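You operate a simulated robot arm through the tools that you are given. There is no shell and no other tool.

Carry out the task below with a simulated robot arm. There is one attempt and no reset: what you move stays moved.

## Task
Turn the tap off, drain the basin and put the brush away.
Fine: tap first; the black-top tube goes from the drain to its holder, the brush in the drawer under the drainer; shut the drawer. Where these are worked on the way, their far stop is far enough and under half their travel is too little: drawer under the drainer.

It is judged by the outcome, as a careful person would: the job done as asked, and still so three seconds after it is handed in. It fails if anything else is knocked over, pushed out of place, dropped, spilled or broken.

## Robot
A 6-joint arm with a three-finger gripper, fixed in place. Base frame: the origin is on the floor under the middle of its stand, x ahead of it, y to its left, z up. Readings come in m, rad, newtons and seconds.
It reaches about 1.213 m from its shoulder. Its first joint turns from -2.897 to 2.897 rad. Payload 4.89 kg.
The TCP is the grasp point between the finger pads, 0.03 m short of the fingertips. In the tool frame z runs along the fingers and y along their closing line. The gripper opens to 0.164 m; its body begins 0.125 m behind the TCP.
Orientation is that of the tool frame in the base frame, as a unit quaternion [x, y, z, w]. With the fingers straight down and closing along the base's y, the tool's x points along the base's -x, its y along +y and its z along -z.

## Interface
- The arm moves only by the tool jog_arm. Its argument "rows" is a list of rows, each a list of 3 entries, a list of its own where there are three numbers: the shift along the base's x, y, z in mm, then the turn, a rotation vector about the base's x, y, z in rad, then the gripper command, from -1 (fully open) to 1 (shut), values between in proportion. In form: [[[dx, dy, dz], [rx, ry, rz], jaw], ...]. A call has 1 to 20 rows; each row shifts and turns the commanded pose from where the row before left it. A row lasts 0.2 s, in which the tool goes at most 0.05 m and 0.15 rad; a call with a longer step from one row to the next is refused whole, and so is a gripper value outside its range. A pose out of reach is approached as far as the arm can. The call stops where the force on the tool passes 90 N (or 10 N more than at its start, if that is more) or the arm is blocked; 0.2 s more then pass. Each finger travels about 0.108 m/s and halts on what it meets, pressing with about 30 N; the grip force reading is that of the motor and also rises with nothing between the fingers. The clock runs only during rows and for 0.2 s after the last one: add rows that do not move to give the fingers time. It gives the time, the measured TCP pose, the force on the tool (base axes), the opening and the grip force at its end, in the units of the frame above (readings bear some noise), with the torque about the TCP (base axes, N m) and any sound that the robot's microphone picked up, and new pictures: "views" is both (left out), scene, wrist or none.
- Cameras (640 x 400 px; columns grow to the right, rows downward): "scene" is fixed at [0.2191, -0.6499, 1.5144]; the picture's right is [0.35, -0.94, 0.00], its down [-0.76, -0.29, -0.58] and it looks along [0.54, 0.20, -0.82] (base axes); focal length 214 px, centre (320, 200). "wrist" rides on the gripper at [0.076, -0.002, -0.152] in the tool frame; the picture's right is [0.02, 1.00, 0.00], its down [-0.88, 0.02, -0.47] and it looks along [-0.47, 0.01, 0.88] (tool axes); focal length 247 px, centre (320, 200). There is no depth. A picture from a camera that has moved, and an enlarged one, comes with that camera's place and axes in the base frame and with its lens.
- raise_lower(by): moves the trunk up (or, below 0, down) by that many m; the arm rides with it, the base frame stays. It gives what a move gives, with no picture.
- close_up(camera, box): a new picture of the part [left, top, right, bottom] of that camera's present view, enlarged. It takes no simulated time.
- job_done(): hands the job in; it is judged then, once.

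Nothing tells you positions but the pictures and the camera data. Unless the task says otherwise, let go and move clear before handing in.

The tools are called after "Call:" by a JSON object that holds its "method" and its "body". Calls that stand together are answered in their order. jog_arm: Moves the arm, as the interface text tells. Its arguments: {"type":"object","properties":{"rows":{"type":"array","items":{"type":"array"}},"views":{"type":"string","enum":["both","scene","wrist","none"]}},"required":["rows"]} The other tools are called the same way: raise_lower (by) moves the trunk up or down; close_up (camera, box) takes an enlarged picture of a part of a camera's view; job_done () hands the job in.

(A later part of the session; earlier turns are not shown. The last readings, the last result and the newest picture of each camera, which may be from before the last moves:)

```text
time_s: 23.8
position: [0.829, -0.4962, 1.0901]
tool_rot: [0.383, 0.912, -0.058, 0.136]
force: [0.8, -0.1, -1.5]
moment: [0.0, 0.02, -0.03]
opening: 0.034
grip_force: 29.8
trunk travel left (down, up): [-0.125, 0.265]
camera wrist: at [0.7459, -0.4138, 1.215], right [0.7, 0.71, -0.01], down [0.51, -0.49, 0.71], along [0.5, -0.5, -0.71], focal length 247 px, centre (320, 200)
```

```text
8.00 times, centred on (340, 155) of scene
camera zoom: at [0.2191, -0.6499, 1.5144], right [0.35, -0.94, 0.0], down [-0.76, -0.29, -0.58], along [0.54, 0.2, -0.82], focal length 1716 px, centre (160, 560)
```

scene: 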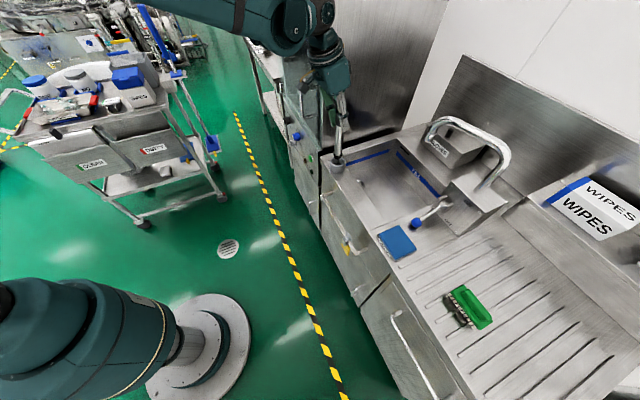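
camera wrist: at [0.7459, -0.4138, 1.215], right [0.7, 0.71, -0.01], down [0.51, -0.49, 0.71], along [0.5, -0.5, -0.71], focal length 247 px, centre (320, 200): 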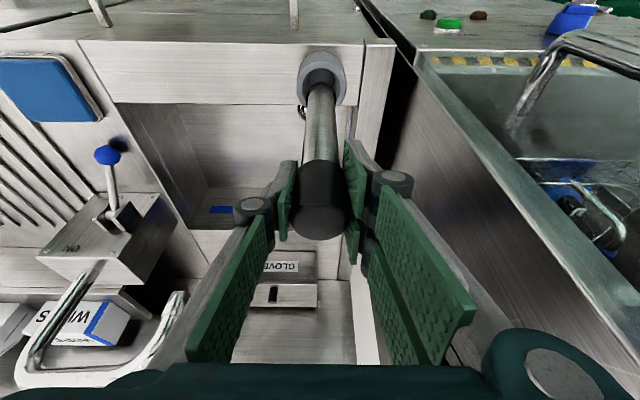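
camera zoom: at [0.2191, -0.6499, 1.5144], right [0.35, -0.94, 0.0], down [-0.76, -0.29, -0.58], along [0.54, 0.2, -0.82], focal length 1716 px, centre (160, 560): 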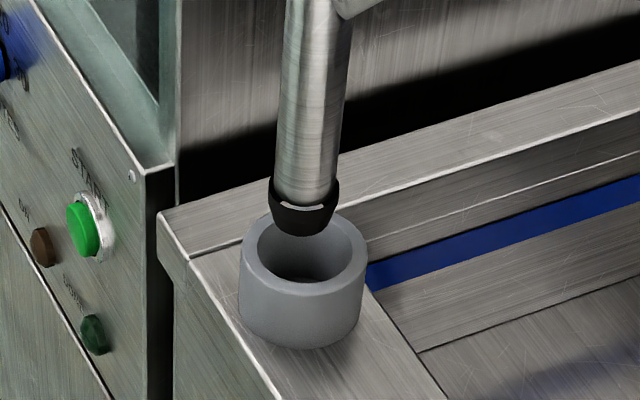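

Alignment looks centered in both views, and the basin has drained. Lowering into the cup.

Call:
{"method": "jog_arm", "body": {"rows": [[[0, -1, -8], [0, 0, 0], 1], [[0, 0, -8], [0, 0, 0], 1], [[0, 0, -8], [0, 0, 0], 1], [[0, 0, 0], [0, 0, 0], 1]], "views": "both"}}

Call:
{"method": "close_up", "body": {"camera": "wrist", "box": [280, 20, 360, 120]}}

Call:
{"method": "close_up", "body": {"camera": "scene", "box": [315, 130, 365, 180]}}

```text
time_s: 24.8
position: [0.8291, -0.4977, 1.066]
tool_rot: [0.383, 0.912, -0.057, 0.134]
force: [0.0, -0.1, -0.4]
moment: [0.02, -0.01, 0.0]
opening: 0.0341
grip_force: 30.4
trunk travel left (down, up): [-0.125, 0.265]
camera wrist: at [0.745, -0.4152, 1.1906], right [0.7, 0.71, -0.01], down [0.51, -0.49, 0.71], along [0.5, -0.5, -0.71], focal length 247 px, centre (320, 200)
```

scene: 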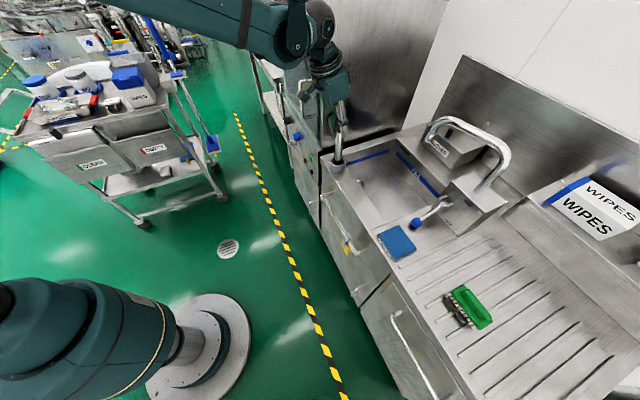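
wrist: 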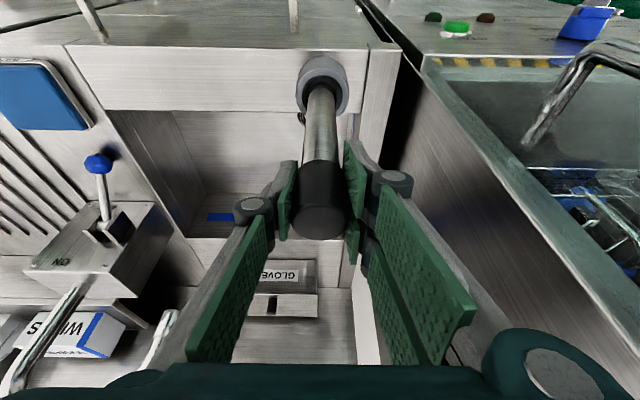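

```text
4.00 times, centred on (320, 70) of wrist
camera zoom: at [0.745, -0.4152, 1.1906], right [0.7, 0.71, -0.01], down [0.51, -0.49, 0.71], along [0.5, -0.5, -0.71], focal length 988 px, centre (320, 720)
```

zoom: 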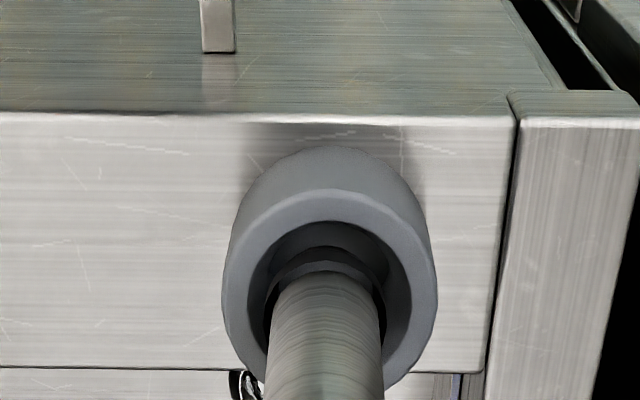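

```text
8.00 times, centred on (340, 155) of scene
camera zoom: at [0.2191, -0.6499, 1.5144], right [0.35, -0.94, 0.0], down [-0.76, -0.29, -0.58], along [0.54, 0.2, -0.82], focal length 1716 px, centre (160, 560)
```

zoom: 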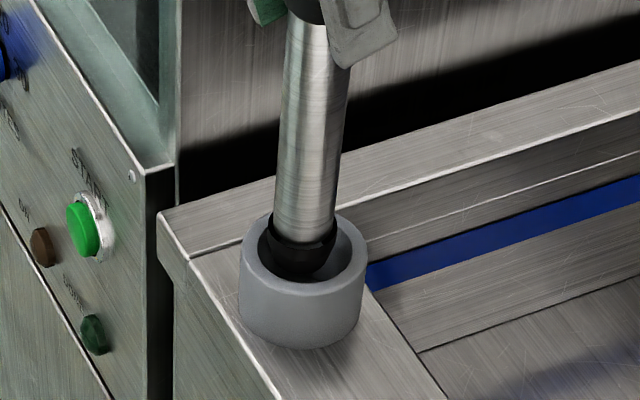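

The foot is inside the cup rim. A tiny correction, then lowering gently until contact.

Call:
{"method": "jog_arm", "body": {"rows": [[[2, -1.5, -4], [0, 0, 0], 1], [[0, 0, -5], [0, 0, 0], 1], [[0, 0, -5], [0, 0, 0], 1], [[0, 0, 0], [0, 0, 0], 1]], "views": "wrist"}}

Call:
{"method": "close_up", "body": {"camera": "scene", "box": [315, 130, 365, 180]}}

Call:
{"method": "close_up", "body": {"camera": "wrist", "box": [280, 20, 360, 120]}}

```text
time_s: 25.8
position: [0.8296, -0.4984, 1.0523]
tool_rot: [0.383, 0.912, -0.058, 0.135]
force: [-0.4, -0.4, -0.9]
moment: [0.02, 0.01, 0.01]
opening: 0.0344
grip_force: 30.1
trunk travel left (down, up): [-0.125, 0.265]
camera wrist: at [0.7467, -0.4162, 1.1769], right [0.7, 0.71, -0.01], down [0.51, -0.49, 0.71], along [0.5, -0.5, -0.71], focal length 247 px, centre (320, 200)
```

wrist: 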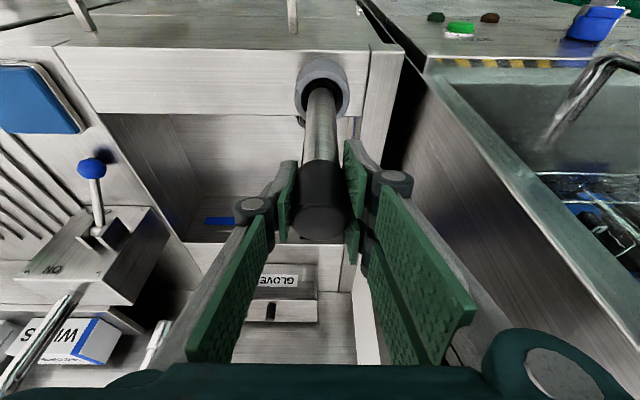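

```text
8.00 times, centred on (340, 155) of scene
camera zoom: at [0.2191, -0.6499, 1.5144], right [0.35, -0.94, 0.0], down [-0.76, -0.29, -0.58], along [0.54, 0.2, -0.82], focal length 1716 px, centre (160, 560)
```

zoom: 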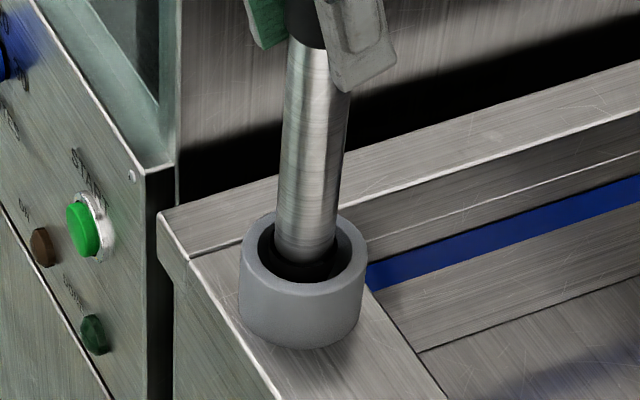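

```text
4.00 times, centred on (320, 70) of wrist
camera zoom: at [0.7467, -0.4162, 1.1769], right [0.7, 0.71, -0.01], down [0.51, -0.49, 0.71], along [0.5, -0.5, -0.71], focal length 988 px, centre (320, 720)
```

zoom: 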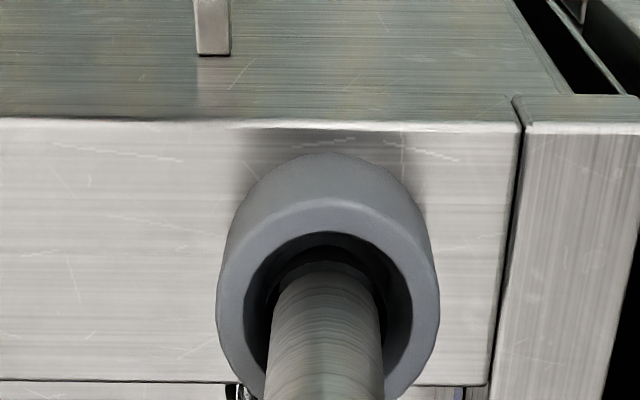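

Call:
{"method": "jog_arm", "body": {"rows": [[[0.5, -0.5, -3], [0, 0, 0], 1], [[0.5, -0.5, -3], [0, 0, 0], 1], [[0, 0, -3], [0, 0, 0], 1], [[0, 0, 0], [0, 0, 0], 1]], "views": "none"}}

Call:
{"method": "close_up", "body": {"camera": "scene", "box": [315, 130, 365, 180]}}

```text
time_s: 26.8
position: [0.8315, -0.5002, 1.0434]
tool_rot: [0.384, 0.912, -0.058, 0.135]
force: [-0.1, 0.4, -0.5]
moment: [0.02, -0.01, 0.02]
opening: 0.0342
grip_force: 29.8
trunk travel left (down, up): [-0.125, 0.265]
```

```text
8.00 times, centred on (340, 155) of scene
camera zoom: at [0.2191, -0.6499, 1.5144], right [0.35, -0.94, 0.0], down [-0.76, -0.29, -0.58], along [0.54, 0.2, -0.82], focal length 1716 px, centre (160, 560)
```

zoom: 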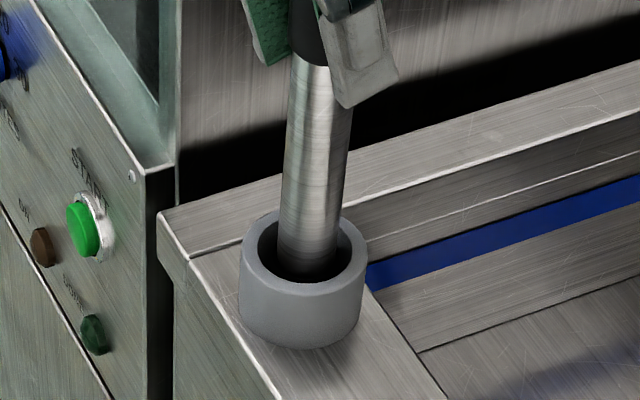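

Call:
{"method": "jog_arm", "body": {"rows": [[[0, 0, -3], [0, 0, 0], 1], [[0, 0, -3], [0, 0, 0], 1], [[0, 0, -3], [0, 0, 0], 1], [[0, 0, 0], [0, 0, 0], 1]], "views": "none"}}

Call:
{"method": "close_up", "body": {"camera": "scene", "box": [315, 130, 365, 180]}}

```text
time_s: 27.8
position: [0.8325, -0.4997, 1.0338]
tool_rot: [0.383, 0.912, -0.058, 0.135]
force: [0.1, 0.0, -0.2]
moment: [0.01, -0.01, 0.0]
opening: 0.0342
grip_force: 30.2
trunk travel left (down, up): [-0.125, 0.265]
```

```text
8.00 times, centred on (340, 155) of scene
camera zoom: at [0.2191, -0.6499, 1.5144], right [0.35, -0.94, 0.0], down [-0.76, -0.29, -0.58], along [0.54, 0.2, -0.82], focal length 1716 px, centre (160, 560)
```

zoom: 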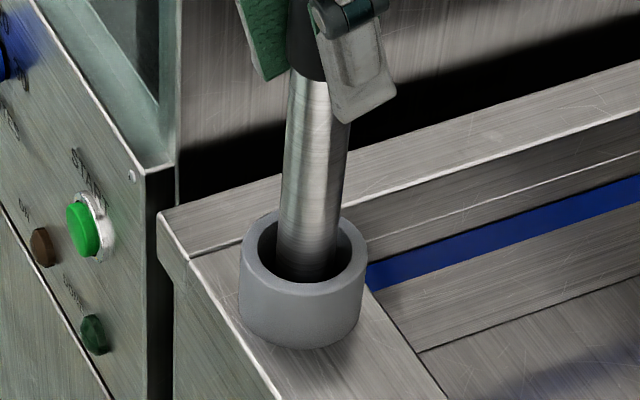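

Call:
{"method": "jog_arm", "body": {"rows": [[[0, 0, -3], [0, 0, 0], 1], [[0, 0, -3], [0, 0, 0], 1], [[0, 0, -3], [0, 0, 0], 1], [[0, 0, 0], [0, 0, 0], 1]], "views": "none"}}

Call:
{"method": "close_up", "body": {"camera": "scene", "box": [315, 130, 365, 180]}}

```text
time_s: 28.8
position: [0.8302, -0.4985, 1.0265]
tool_rot: [0.384, 0.912, -0.058, 0.136]
force: [2.6, 0.4, 24.8]
moment: [0.05, -0.06, 0.0]
opening: 0.0342
grip_force: 29.6
trunk travel left (down, up): [-0.125, 0.265]
```

```text
8.00 times, centred on (340, 155) of scene
camera zoom: at [0.2191, -0.6499, 1.5144], right [0.35, -0.94, 0.0], down [-0.76, -0.29, -0.58], along [0.54, 0.2, -0.82], focal length 1716 px, centre (160, 560)
```

zoom: 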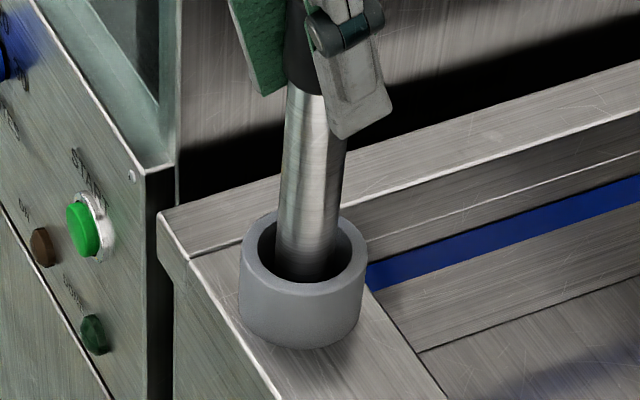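

Contact at 25 N: the foot is on the cup bottom. I'll ease off ~1.5 mm and open the fingers gradually.

Call:
{"method": "jog_arm", "body": {"rows": [[[0, 0, 1.5], [0, 0, 0], 1], [[0, 0, 0], [0, 0, 0], 0.55], [[0, 0, 0], [0, 0, 0], 0.4], [[0, 0, 0], [0, 0, 0], 0.25], [[0, 0, 0], [0, 0, 0], 0.25]], "views": "both"}}

Call:
{"method": "close_up", "body": {"camera": "scene", "box": [300, 90, 380, 180]}}

```text
time_s: 29.9
position: [0.8306, -0.4991, 1.0261]
tool_rot: [0.383, 0.912, -0.057, 0.135]
force: [0.0, -0.6, 0.4]
moment: [0.02, -0.02, 0.02]
opening: 0.0614
grip_force: 0.0
trunk travel left (down, up): [-0.125, 0.265]
camera wrist: at [0.7474, -0.4173, 1.1509], right [0.7, 0.71, -0.01], down [0.51, -0.49, 0.71], along [0.5, -0.5, -0.71], focal length 247 px, centre (320, 200)
```

scene: 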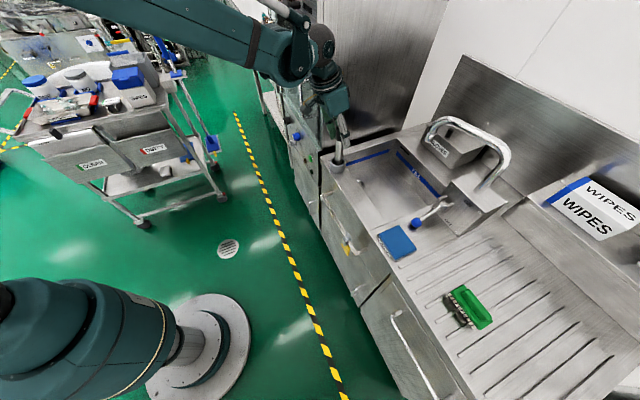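
wrist: 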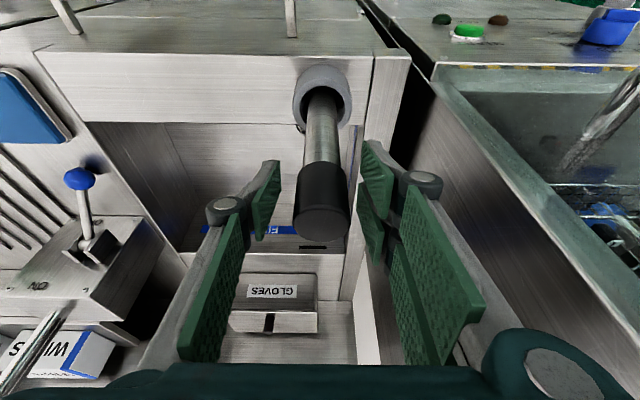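

```text
4.44 times, centred on (340, 135) of scene
camera zoom: at [0.2191, -0.6499, 1.5144], right [0.35, -0.94, 0.0], down [-0.76, -0.29, -0.58], along [0.54, 0.2, -0.82], focal length 953 px, centre (231, 489)
```

zoom: 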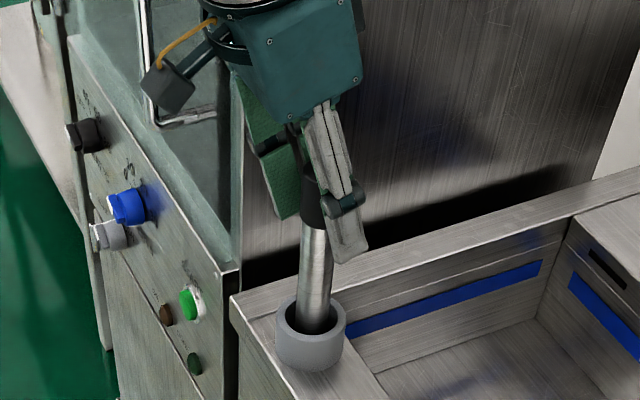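

The tube stands upright in its holder. I'll retract upward and move to view the drainer drawer.

Call:
{"method": "jog_arm", "body": {"rows": [[[-4, 4, 20], [0, 0, 0], 0.1], [[-8, 8, 38], [0, 0, 0], 0.1], [[-8, 8, 38], [0, 0, 0], 0.1], [[-6, 6, 30], [0, 0, 0], 0.1], [[-40, -15, 0], [0, 0, 0], -0.2], [[-40, -15, 0], [0, 0, 0], -0.2], [[-40, -15, 0], [0, 0, 0], -0.2], [[-40, -15, 0], [0, 0, 0], -0.2], [[-40, -15, 0], [0, 0, 0], -0.2], [[-40, -15, 0], [0, 0, 0], -0.2], [[-40, -15, 0], [0, 0, 0], -0.2], [[-40, -15, 0], [0, 0, 0], -0.2], [[-40, -15, 0], [0, 0, 0], -0.2], [[-40, -15, 0], [0, 0, 0], -0.2], [[-40, -15, 0], [0, 0, 0], -0.2], [[-40, -15, 0], [0, 0, 0], -0.2], [[-40, -17, 0], [0, 0, 0], -0.2], [[-40, -17, 0], [0, 0, 0], -0.2], [[-40, -17, 0], [0, 0, 0], -0.2], [[-40, -17, 0], [0, 0, 0], -0.2]]}}

```text
time_s: 34.1
position: [0.1659, -0.7203, 1.1519]
tool_rot: [0.383, 0.912, -0.058, 0.135]
force: [1.2, 0.3, -0.4]
moment: [-0.09, 0.21, -0.05]
opening: 0.0984
grip_force: 0.0
trunk travel left (down, up): [-0.125, 0.265]
camera wrist: at [0.082, -0.6391, 1.2772], right [0.7, 0.71, -0.01], down [0.51, -0.49, 0.71], along [0.5, -0.5, -0.71], focal length 247 px, centre (320, 200)
```

scene: 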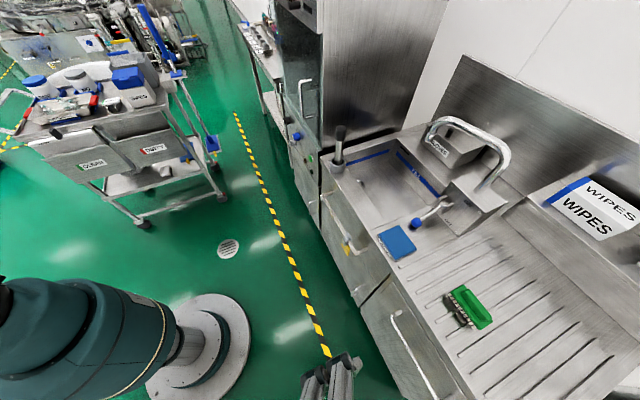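
wrist: 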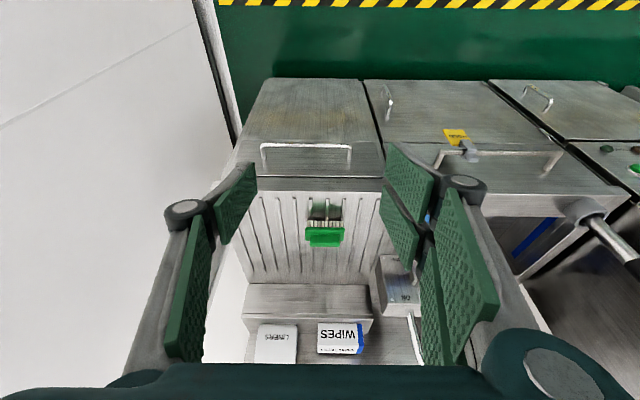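

Call:
{"method": "close_up", "body": {"camera": "wrist", "box": [220, 60, 400, 200]}}

Call:
{"method": "close_up", "body": {"camera": "scene", "box": [340, 260, 480, 400]}}

Call:
{"method": "close_up", "body": {"camera": "wrist", "box": [280, 190, 370, 260]}}

Call:
{"method": "close_up", "body": {"camera": "scene", "box": [300, 100, 450, 200]}}

```text
2.86 times, centred on (310, 130) of wrist
camera zoom: at [0.082, -0.6391, 1.2772], right [0.7, 0.71, -0.01], down [0.51, -0.49, 0.71], along [0.5, -0.5, -0.71], focal length 706 px, centre (349, 400)
```

zoom: 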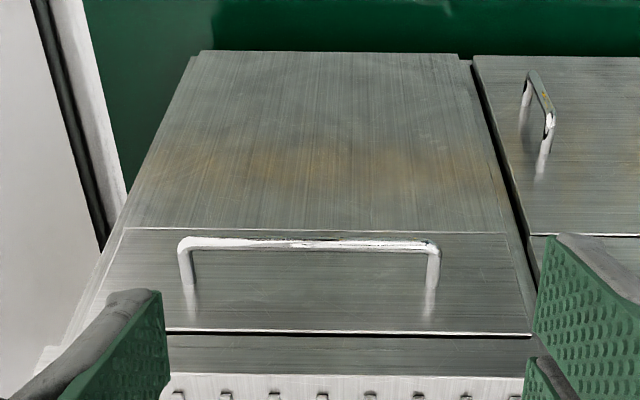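

```text
2.86 times, centred on (410, 330) of scene
camera zoom: at [0.2191, -0.6499, 1.5144], right [0.35, -0.94, 0.0], down [-0.76, -0.29, -0.58], along [0.54, 0.2, -0.82], focal length 613 px, centre (63, -171)
```

zoom: 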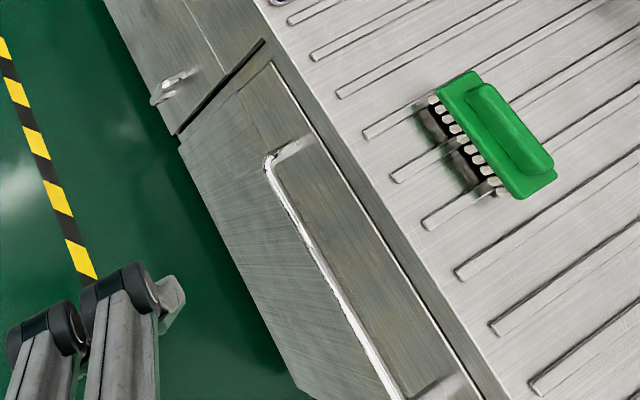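

```text
5.71 times, centred on (325, 225) of wrist
camera zoom: at [0.082, -0.6391, 1.2772], right [0.7, 0.71, -0.01], down [0.51, -0.49, 0.71], along [0.5, -0.5, -0.71], focal length 1411 px, centre (291, 57)
```

zoom: 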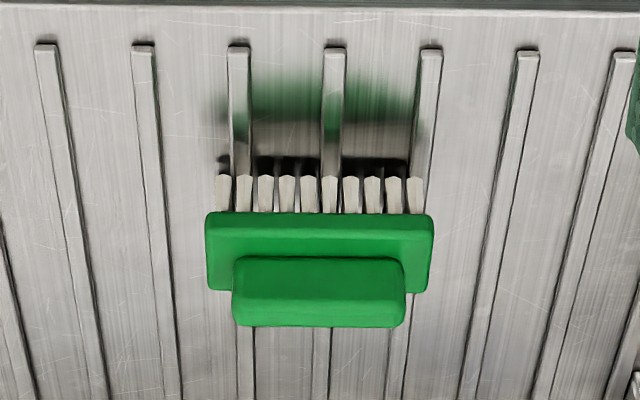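

```text
4.00 times, centred on (375, 150) of scene
camera zoom: at [0.2191, -0.6499, 1.5144], right [0.35, -0.94, 0.0], down [-0.76, -0.29, -0.58], along [0.54, 0.2, -0.82], focal length 858 px, centre (100, 400)
```

zoom: 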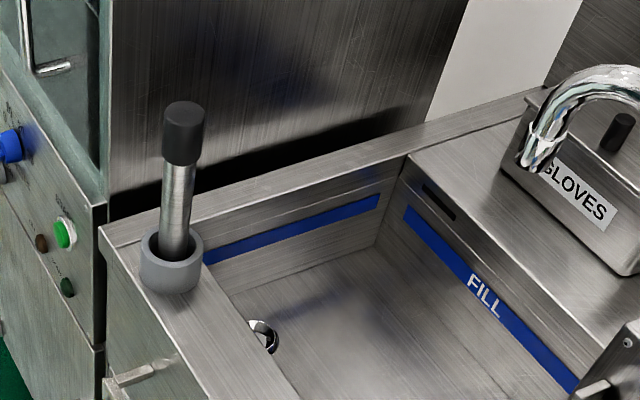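

The tube stands upright and the basin is empty. The drawer handle is a horizontal bar at about z 0.70, recessed under the counter lip. I'll turn the gripper to point forward with the fingers above and below the bar.

Call:
{"method": "jog_arm", "body": {"rows": [[[-2, -2, -25], [-0.106, -0.106, 0], 0.2], [[-2, -2, -25], [-0.106, -0.106, 0], 0.2], [[-2, -2, -25], [-0.106, -0.106, 0], 0.2], [[-2, -2, -25], [-0.106, -0.106, 0], 0.2], [[-2, -2, -25], [-0.106, -0.106, 0], 0.2], [[-2, -2, -25], [-0.106, -0.106, 0], 0.2], [[-2, -2, -5], [-0.0941, 0.0941, 0.0517], 0.2], [[-2, -2, -5], [-0.0941, 0.0941, 0.0517], 0.2], [[-2, -2, -5], [-0.0941, 0.0941, 0.0517], 0.2], [[-2, -2, -5], [-0.0941, 0.0941, 0.0517], 0.2], [[-2, -2, -5], [-0.0941, 0.0941, 0.0517], 0.2], [[-2, -2, -5], [-0.0941, 0.0941, 0.0517], 0.2], [[-2, -2, -5], [-0.0941, 0.0941, 0.0517], 0.2], [[-2, -2, -5], [-0.0941, 0.0941, 0.0517], 0.2], [[0, 0, -5], [-0.0941, 0.0941, 0.0517], 0.2], [[0, 0, -5], [-0.0941, 0.0941, 0.0517], 0.2], [[0, 0, -5], [-0.0941, 0.0941, 0.0517], 0.2]]}}

```text
time_s: 37.8
position: [0.1378, -0.749, 0.947]
tool_rot: [-0.31, 0.763, -0.524, 0.217]
force: [0.4, -0.2, 0.2]
moment: [0.0, 0.01, -0.03]
opening: 0.0655
grip_force: 0.1
trunk travel left (down, up): [-0.125, 0.265]
camera wrist: at [-0.017, -0.7028, 1.0043], right [-0.26, 0.24, -0.93], down [0.31, 0.94, 0.16], along [0.91, -0.25, -0.32], focal length 247 px, centre (320, 200)
```

scene: 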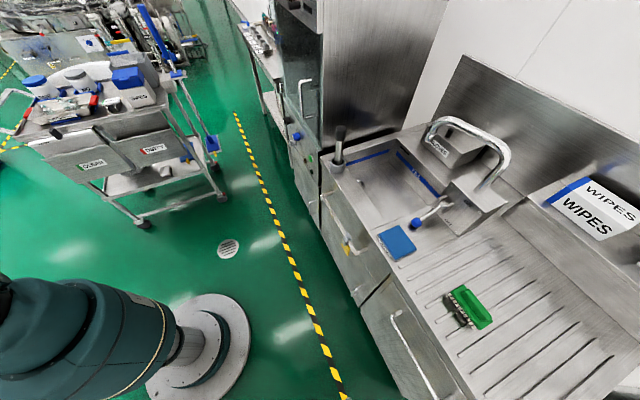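
wrist: 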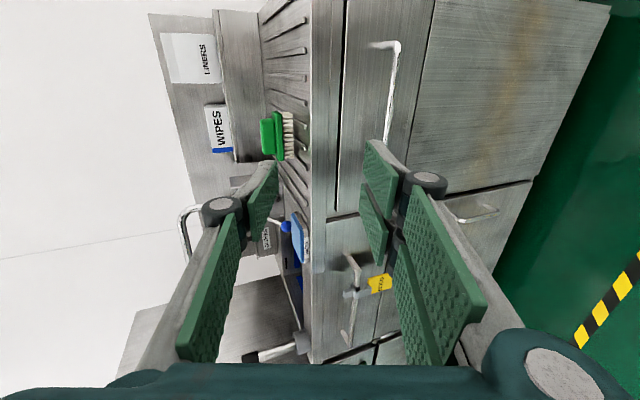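

Call:
{"method": "close_up", "body": {"camera": "wrist", "box": [300, 0, 480, 180]}}

Call:
{"method": "close_up", "body": {"camera": "scene", "box": [350, 290, 450, 400]}}

```text
2.22 times, centred on (390, 90) of wrist
camera zoom: at [-0.017, -0.7028, 1.0043], right [-0.26, 0.24, -0.93], down [0.31, 0.94, 0.16], along [0.91, -0.25, -0.32], focal length 549 px, centre (164, 444)
```

zoom: 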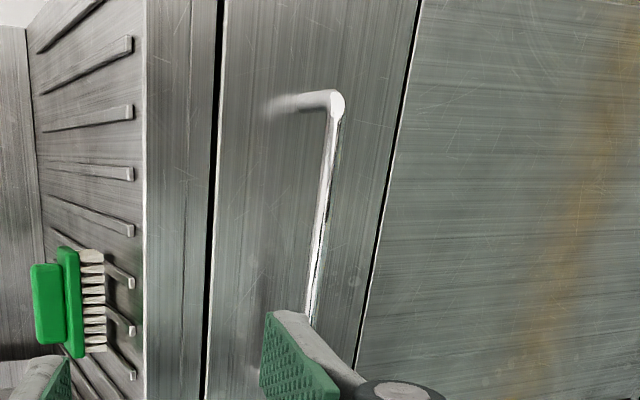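

```text
3.64 times, centred on (400, 345) of scene
camera zoom: at [0.2191, -0.6499, 1.5144], right [0.35, -0.94, 0.0], down [-0.76, -0.29, -0.58], along [0.54, 0.2, -0.82], focal length 780 px, centre (29, -327)
```

zoom: 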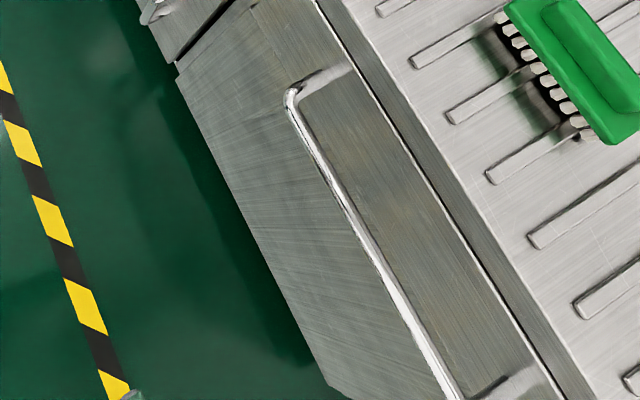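

Two views agree on the handle bar: about d = 0.857 along the counter normal, z ≈ 0.738. I'll tilt a bit more toward horizontal and come to a pre-grasp 0.1 m in front of it.

Call:
{"method": "jog_arm", "body": {"rows": [[[0, 0, -30], [-0.088, -0.088, 0], 0.3], [[0, 0, -33], [-0.088, -0.088, 0], 0.3], [[18, -18, -33], [0, 0, 0], 0.3], [[18, -18, -33], [0, 0, 0], 0.3], [[18, -18, -33], [0, 0, 0], 0.3], [[18, -18, -33], [0, 0, 0], 0.3], [[18, -18, 0], [0, 0, 0], 0.3], [[0, 0, 0], [0, 0, 0], 0.3]]}}

Call:
{"method": "close_up", "body": {"camera": "wrist", "box": [200, 60, 440, 280]}}

Call:
{"method": "close_up", "body": {"camera": "scene", "box": [300, 260, 480, 400]}}

```text
time_s: 39.5
position: [0.2218, -0.9315, 0.8566]
tool_rot: [-0.279, 0.694, -0.612, 0.257]
force: [0.7, -0.6, 0.1]
moment: [0.03, -0.04, 0.05]
opening: 0.0574
grip_force: 0.1
out of reach, approached as far as the arm can: row 1, 2, 3, 4, 5, 6
trunk travel left (down, up): [-0.125, 0.265]
camera wrist: at [0.0616, -0.8779, 0.877], right [-0.09, 0.08, -0.99], down [0.3, 0.95, 0.05], along [0.95, -0.29, -0.11], focal length 247 px, centre (320, 200)
```

scene: 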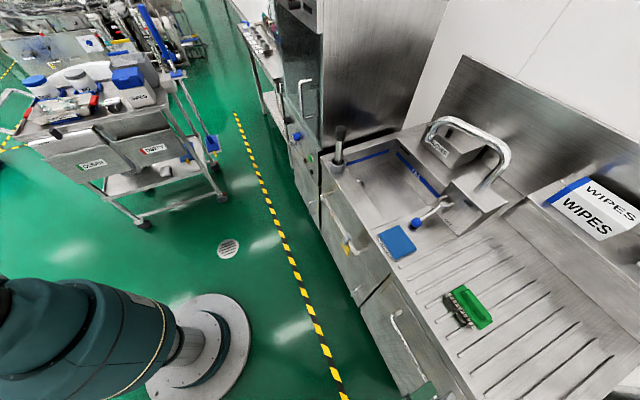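
wrist: 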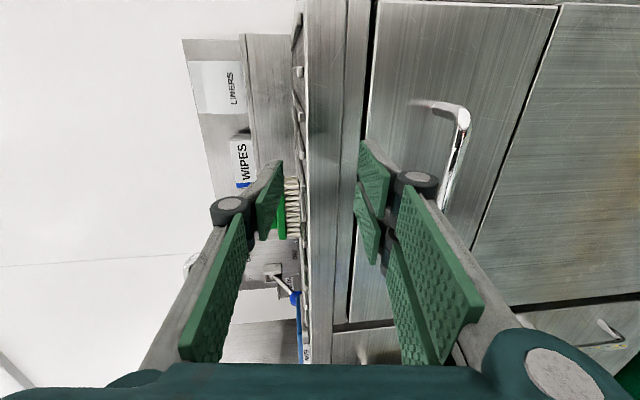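

```text
1.82 times, centred on (320, 170) of wrist
camera zoom: at [0.0616, -0.8779, 0.877], right [-0.09, 0.08, -0.99], down [0.3, 0.95, 0.05], along [0.95, -0.29, -0.11], focal length 449 px, centre (320, 254)
```

zoom: 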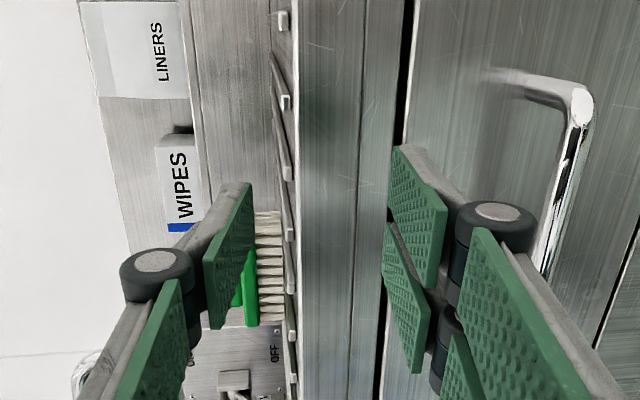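

```text
2.86 times, centred on (390, 330) of scene
camera zoom: at [0.2191, -0.6499, 1.5144], right [0.35, -0.94, 0.0], down [-0.76, -0.29, -0.58], along [0.54, 0.2, -0.82], focal length 613 px, centre (120, -171)
```

zoom: 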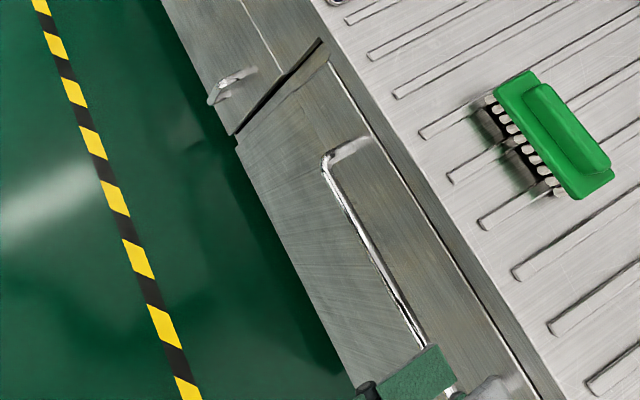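

That low horizontal pose was partly out of reach and the hand drifted sideways. I'll back off first, then use the trunk to get lower.

Call:
{"method": "jog_arm", "body": {"rows": [[[2, 30, 0], [0, 0, 0], 0.3], [[2, 30, 0], [0, 0, 0], 0.3], [[2, 30, 0], [0, 0, 0], 0.3], [[0, 0, 0], [0, 0, 0], 0.3]], "views": "none"}}

Call:
{"method": "raise_lower", "body": {"by": -0.06}}

```text
time_s: 40.5
position: [0.2254, -0.8861, 0.8917]
tool_rot: [-0.28, 0.695, -0.611, 0.257]
force: [0.1, -0.1, -0.6]
moment: [-0.01, -0.01, -0.02]
opening: 0.0575
grip_force: 0.0
out of reach, approached as far as the arm can: row 1, 2, 3
trunk travel left (down, up): [-0.125, 0.265]
```

```text
time_s: 41.5
position: [0.2249, -0.8871, 0.8331]
tool_rot: [-0.28, 0.694, -0.611, 0.257]
force: [0.9, -0.1, 0.7]
moment: [0.01, 0.05, 0.01]
opening: 0.0574
grip_force: 0.0
trunk travel left (down, up): [-0.065, 0.325]
```

Horizontal pointing is limited close in, so I'll use a ~40° forward-down tilt instead, which still fits a finger behind the bar, and lower the trunk fully.

Call:
{"method": "jog_arm", "body": {"rows": [[[0, 0, 12], [0.106, 0.106, 0], 0.3], [[3, 3, 12], [0.106, 0.106, 0], 0.3], [[5, 5, 12], [0.106, 0.106, 0], 0.3], [[8, 8, 12], [0.106, 0.106, 0], 0.3], [[8, 8, 12], [0.106, 0.106, 0], 0.3], [[0, 0, 0], [0, 0, 0], 0.3]], "views": "none"}}

Call:
{"method": "raise_lower", "body": {"by": -0.06}}

```text
time_s: 43.0
position: [0.2497, -0.8631, 0.8911]
tool_rot: [-0.353, 0.871, -0.316, 0.131]
force: [-0.4, -0.4, -0.3]
moment: [0.03, -0.04, 0.07]
opening: 0.0575
grip_force: 0.1
trunk travel left (down, up): [-0.065, 0.325]
```

```text
time_s: 44.0
position: [0.2504, -0.8639, 0.8319]
tool_rot: [-0.353, 0.871, -0.316, 0.131]
force: [-0.2, 0.5, -0.6]
moment: [0.01, 0.02, 0.01]
opening: 0.0575
grip_force: 0.1
trunk travel left (down, up): [-0.005, 0.385]
```

Call:
{"method": "jog_arm", "body": {"rows": [[[0, 0, 0], [0, 0, 0], 0.4]], "views": "both"}}

Call:
{"method": "close_up", "body": {"camera": "scene", "box": [320, 250, 480, 400]}}

Call:
{"method": "close_up", "body": {"camera": "wrist", "box": [220, 60, 460, 280]}}

```text
time_s: 44.4
position: [0.2501, -0.8629, 0.832]
tool_rot: [-0.353, 0.871, -0.316, 0.131]
force: [0.1, -0.4, -0.3]
moment: [0.02, 0.0, 0.02]
opening: 0.0493
grip_force: 0.0
trunk travel left (down, up): [-0.005, 0.385]
camera wrist: at [0.1266, -0.8481, 0.9504], right [-0.55, 0.54, -0.64], down [0.41, 0.84, 0.35], along [0.73, -0.07, -0.68], focal length 247 px, centre (320, 200)
```

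scene: 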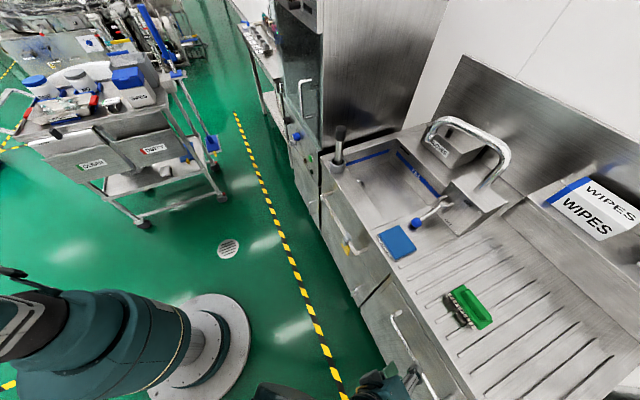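
wrist: 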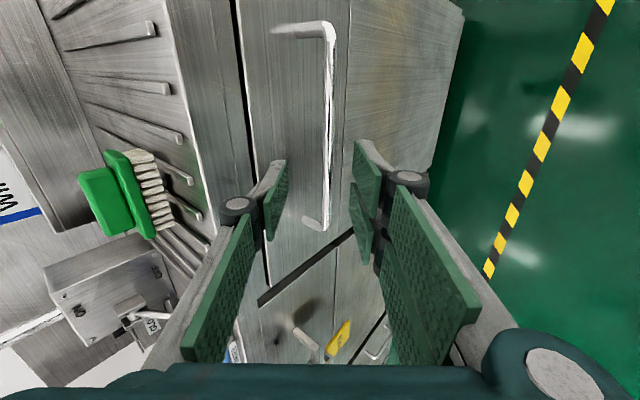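

```text
2.67 times, centred on (400, 325) of scene
camera zoom: at [0.2191, -0.6499, 1.5144], right [0.35, -0.94, 0.0], down [-0.76, -0.29, -0.58], along [0.54, 0.2, -0.82], focal length 572 px, centre (107, -133)
```

zoom: 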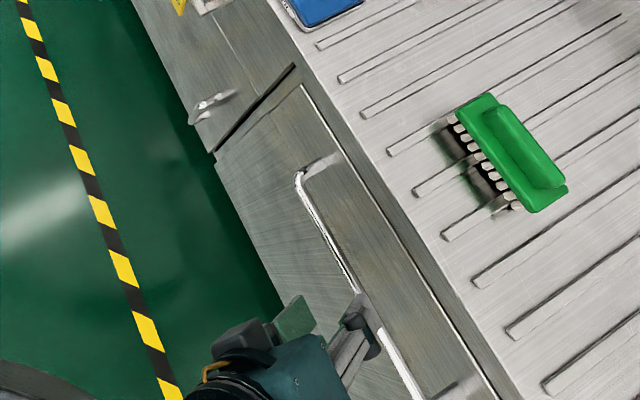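

```text
1.82 times, centred on (340, 170) of wrist
camera zoom: at [0.1266, -0.8481, 0.9504], right [-0.55, 0.54, -0.64], down [0.41, 0.84, 0.35], along [0.73, -0.07, -0.68], focal length 449 px, centre (284, 254)
```

zoom: 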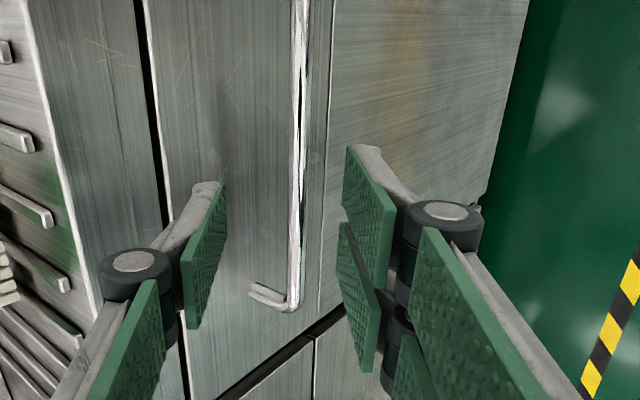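

The bar is nicely framed between the fingers. I'll narrow the opening, center on the bar and advance along the finger axis, stopping short for a check.

Call:
{"method": "jog_arm", "body": {"rows": [[[-5, 5, -6], [0, 0, 0], 0.56], [[9.1, -9.1, -15.3], [0, 0, 0], 0.56], [[9.1, -9.1, -15.3], [0, 0, 0], 0.56], [[9.1, -9.1, -15.3], [0, 0, 0], 0.56], [[0, 0, 0], [0, 0, 0], 0.56]], "views": "both"}}

Call:
{"method": "close_up", "body": {"camera": "wrist", "box": [220, 60, 460, 280]}}

Call:
{"method": "close_up", "body": {"camera": "scene", "box": [360, 300, 460, 400]}}

```text
time_s: 45.5
position: [0.272, -0.8847, 0.7785]
tool_rot: [-0.352, 0.871, -0.317, 0.131]
force: [0.5, -0.3, 0.8]
moment: [-0.03, -0.02, 0.0]
opening: 0.0364
grip_force: 0.0
trunk travel left (down, up): [-0.005, 0.385]
camera wrist: at [0.1492, -0.8701, 0.8978], right [-0.55, 0.54, -0.64], down [0.41, 0.84, 0.35], along [0.73, -0.07, -0.68], focal length 247 px, centre (320, 200)
```

scene: 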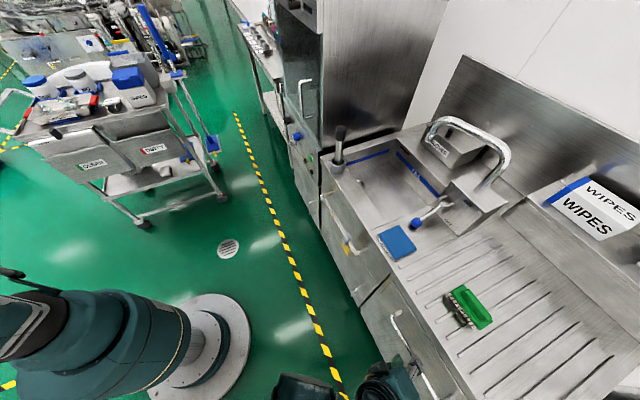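
wrist: 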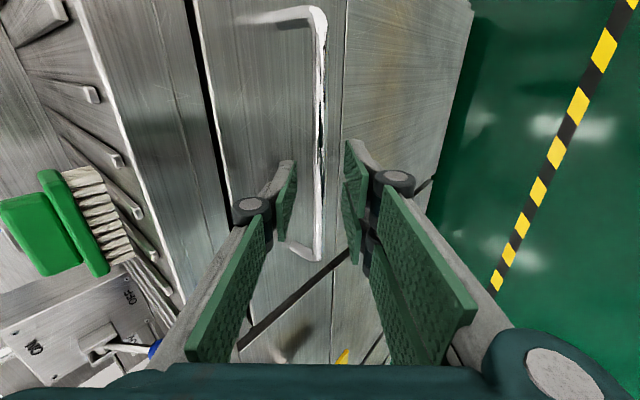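

```text
1.82 times, centred on (340, 170) of wrist
camera zoom: at [0.1492, -0.8701, 0.8978], right [-0.55, 0.54, -0.64], down [0.41, 0.84, 0.35], along [0.73, -0.07, -0.68], focal length 449 px, centre (284, 254)
```

zoom: 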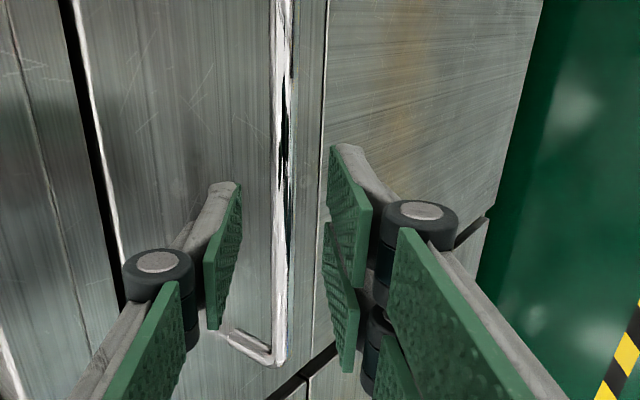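

```text
4.00 times, centred on (410, 350) of scene
camera zoom: at [0.2191, -0.6499, 1.5144], right [0.35, -0.94, 0.0], down [-0.76, -0.29, -0.58], along [0.54, 0.2, -0.82], focal length 858 px, centre (-40, -400)
```

zoom: 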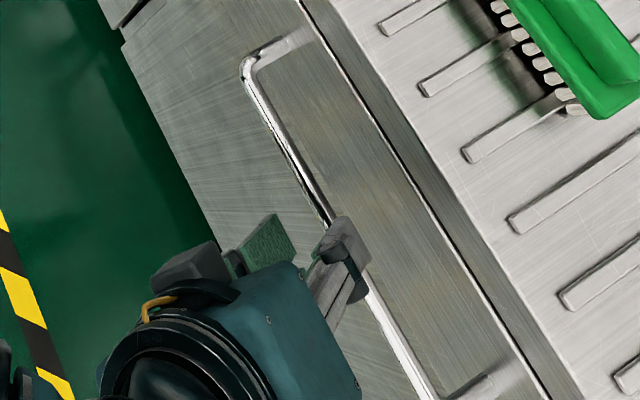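

Call:
{"method": "jog_arm", "body": {"rows": [[[6.1, -6.1, -10.2], [0, 0, 0], 0.56], [[6.1, -6.1, -10.2], [0, 0, 0], 0.56], [[6.1, -6.1, -10.2], [0, 0, 0], 0.56], [[0, 0, 0], [0, 0, 0], 0.56]], "views": "wrist"}}

Call:
{"method": "close_up", "body": {"camera": "wrist", "box": [220, 60, 460, 280]}}

Call:
{"method": "close_up", "body": {"camera": "scene", "box": [360, 300, 460, 400]}}

```text
time_s: 46.5
position: [0.2899, -0.9046, 0.7492]
tool_rot: [-0.353, 0.871, -0.316, 0.131]
force: [-0.8, -0.7, 0.5]
moment: [-0.02, 0.02, -0.02]
opening: 0.036
grip_force: 0.0
trunk travel left (down, up): [-0.005, 0.385]
camera wrist: at [0.1673, -0.8883, 0.8681], right [-0.55, 0.54, -0.64], down [0.41, 0.84, 0.35], along [0.73, -0.07, -0.68], focal length 247 px, centre (320, 200)
```

wrist: 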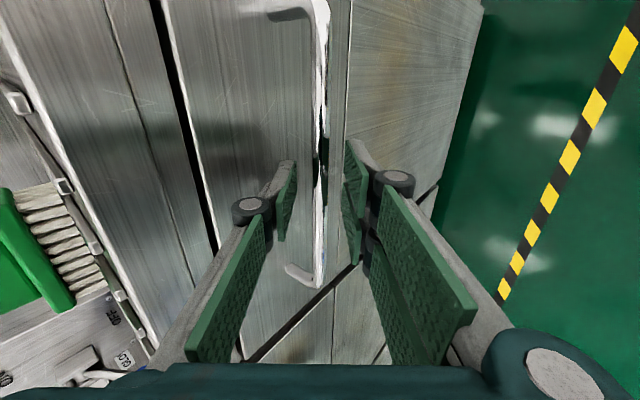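

```text
1.82 times, centred on (340, 170) of wrist
camera zoom: at [0.1673, -0.8883, 0.8681], right [-0.55, 0.54, -0.64], down [0.41, 0.84, 0.35], along [0.73, -0.07, -0.68], focal length 449 px, centre (284, 254)
```

zoom: 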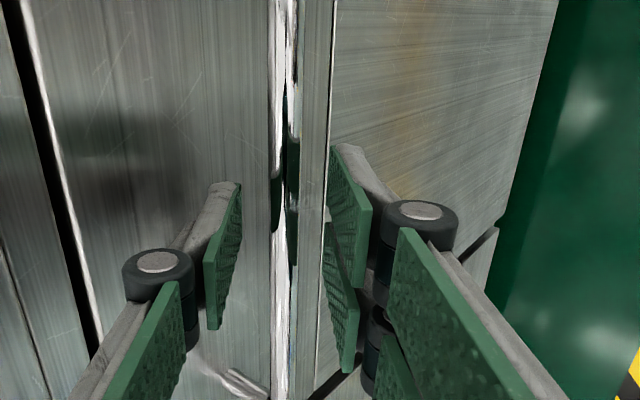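

```text
4.00 times, centred on (410, 350) of scene
camera zoom: at [0.2191, -0.6499, 1.5144], right [0.35, -0.94, 0.0], down [-0.76, -0.29, -0.58], along [0.54, 0.2, -0.82], focal length 858 px, centre (-40, -400)
```

zoom: 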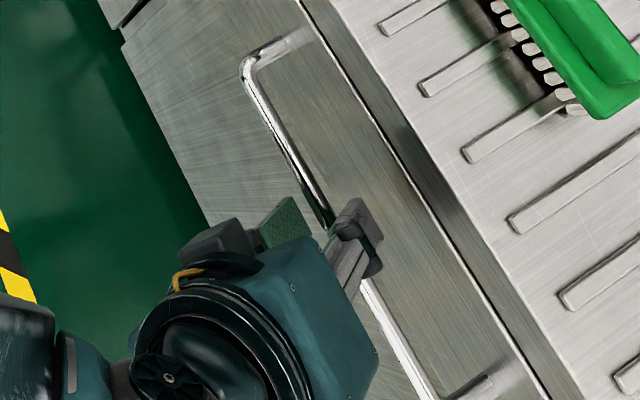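

Call:
{"method": "jog_arm", "body": {"rows": [[[0, 0, 0], [0, 0, 0], 0.8], [[0, 0, 0], [0, 0, 0], 1], [[0, 0, 0], [0, 0, 0], 1], [[0, 0, 0], [0, 0, 0], 1]], "views": "wrist"}}

```text
time_s: 47.5
position: [0.2903, -0.903, 0.7494]
tool_rot: [-0.352, 0.871, -0.316, 0.131]
force: [-2.1, 3.8, -6.6]
moment: [-0.82, 1.06, 1.32]
opening: 0.0139
grip_force: 45.2
trunk travel left (down, up): [-0.005, 0.385]
camera wrist: at [0.1672, -0.8884, 0.868], right [-0.55, 0.54, -0.64], down [0.41, 0.84, 0.35], along [0.73, -0.07, -0.68], focal length 247 px, centre (320, 200)
```

wrist: 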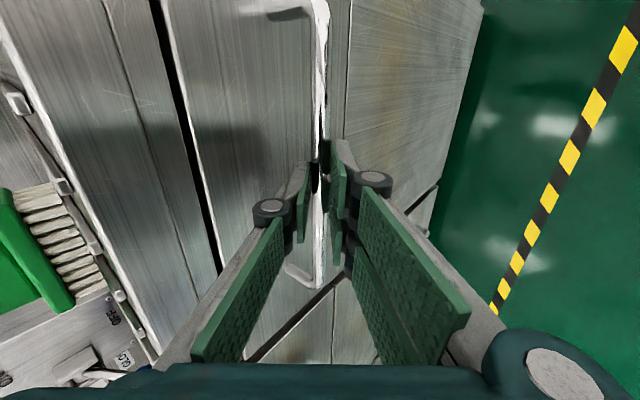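

Gripped (14 mm bar). Pulling the drawer out along the counter normal.

Call:
{"method": "jog_arm", "body": {"rows": [[[-7, 7, 0], [0, 0, 0], 1], [[-14, 14, 0], [0, 0, 0], 1], [[-14, 14, 0], [0, 0, 0], 1], [[-14, 14, 0], [0, 0, 0], 1], [[-14, 14, 0], [0, 0, 0], 1], [[0, 0, 0], [0, 0, 0], 1]], "views": "both"}}

```text
time_s: 49.0
position: [0.2267, -0.8396, 0.7486]
tool_rot: [-0.352, 0.871, -0.318, 0.13]
force: [-8.3, -7.8, 6.3]
moment: [-0.96, 0.84, 1.34]
opening: 0.014
grip_force: 45.2
trunk travel left (down, up): [-0.005, 0.385]
camera wrist: at [0.1037, -0.8248, 0.8679], right [-0.55, 0.54, -0.64], down [0.41, 0.84, 0.35], along [0.73, -0.07, -0.68], focal length 247 px, centre (320, 200)
```

scene: 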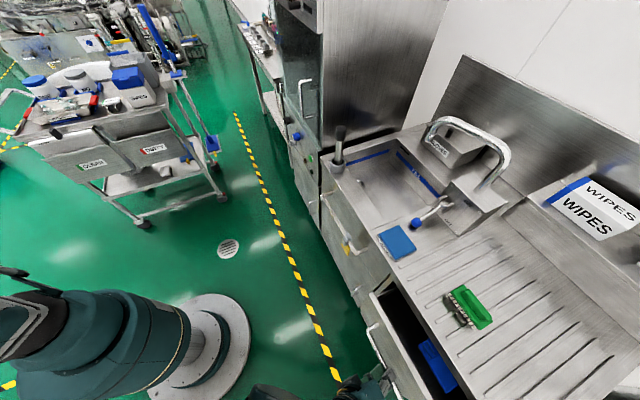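
wrist: 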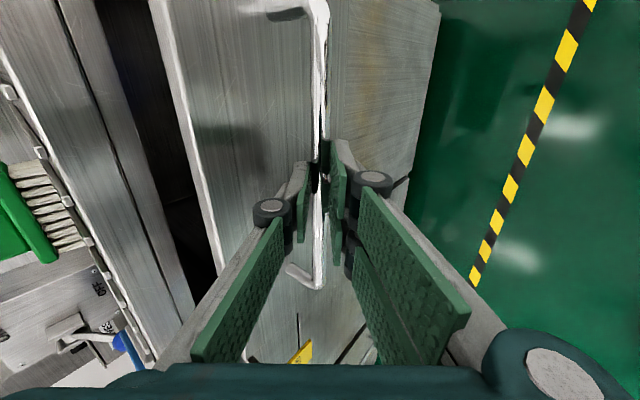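

The drawer is opening smoothly. Continuing to pull.

Call:
{"method": "jog_arm", "body": {"rows": [[[-14, 14, 0], [0, 0, 0], 1], [[-14, 14, 0], [0, 0, 0], 1], [[-14, 14, 0], [0, 0, 0], 1], [[-14, 14, 0], [0, 0, 0], 1], [[-14, 14, 0], [0, 0, 0], 1], [[-14, 14, 0], [0, 0, 0], 1], [[0, 0, 0], [0, 0, 0], 1]], "views": "both"}}

```text
time_s: 50.5
position: [0.143, -0.7561, 0.7495]
tool_rot: [-0.352, 0.871, -0.317, 0.131]
force: [-10.4, -9.2, 1.5]
moment: [-1.32, 1.25, 0.89]
opening: 0.0142
grip_force: 45.3
trunk travel left (down, up): [-0.005, 0.385]
camera wrist: at [0.0195, -0.7405, 0.8678], right [-0.55, 0.54, -0.64], down [0.41, 0.84, 0.35], along [0.73, -0.07, -0.68], focal length 247 px, centre (320, 200)
```

scene: 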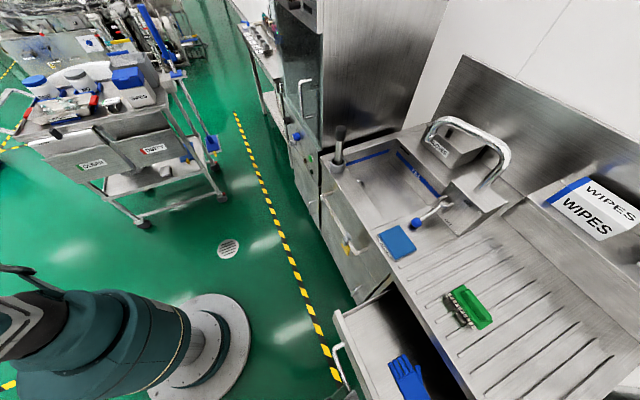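
wrist: 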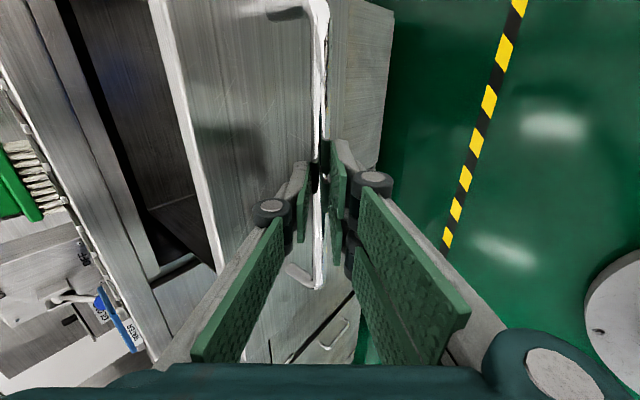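

Call:
{"method": "jog_arm", "body": {"rows": [[[-15, 13, 0], [0, 0, 0], 1], [[-15, 13, 0], [0, 0, 0], 1], [[-14, 14, 0], [0, 0, 0], 1], [[-14, 14, 0], [0, 0, 0], 1], [[0, 0, 0], [0, 0, 0], 1]], "views": "both"}}

```text
time_s: 51.8
position: [0.0866, -0.7032, 0.7483]
tool_rot: [-0.353, 0.87, -0.317, 0.131]
force: [26.8, 27.1, -10.3]
moment: [-0.18, 0.51, 2.12]
opening: 0.0144
grip_force: 44.5
trunk travel left (down, up): [-0.005, 0.385]
camera wrist: at [-0.0375, -0.6877, 0.8682], right [-0.55, 0.54, -0.64], down [0.41, 0.84, 0.35], along [0.73, -0.07, -0.68], focal length 247 px, centre (320, 200)
```

scene: 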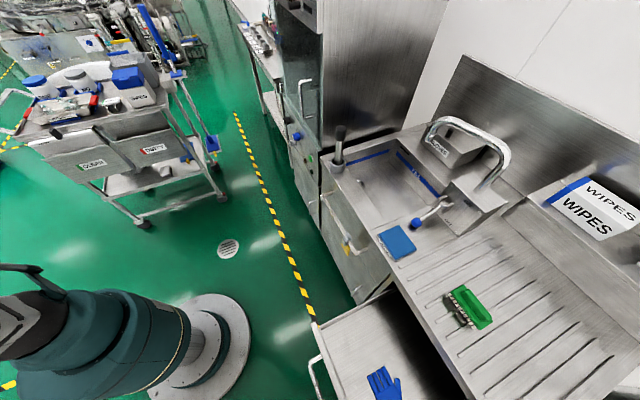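
wrist: 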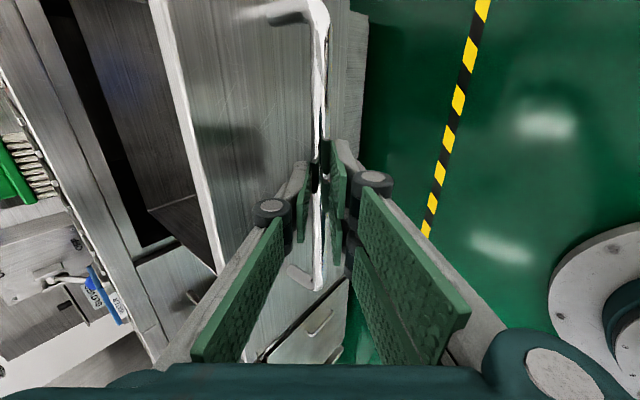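

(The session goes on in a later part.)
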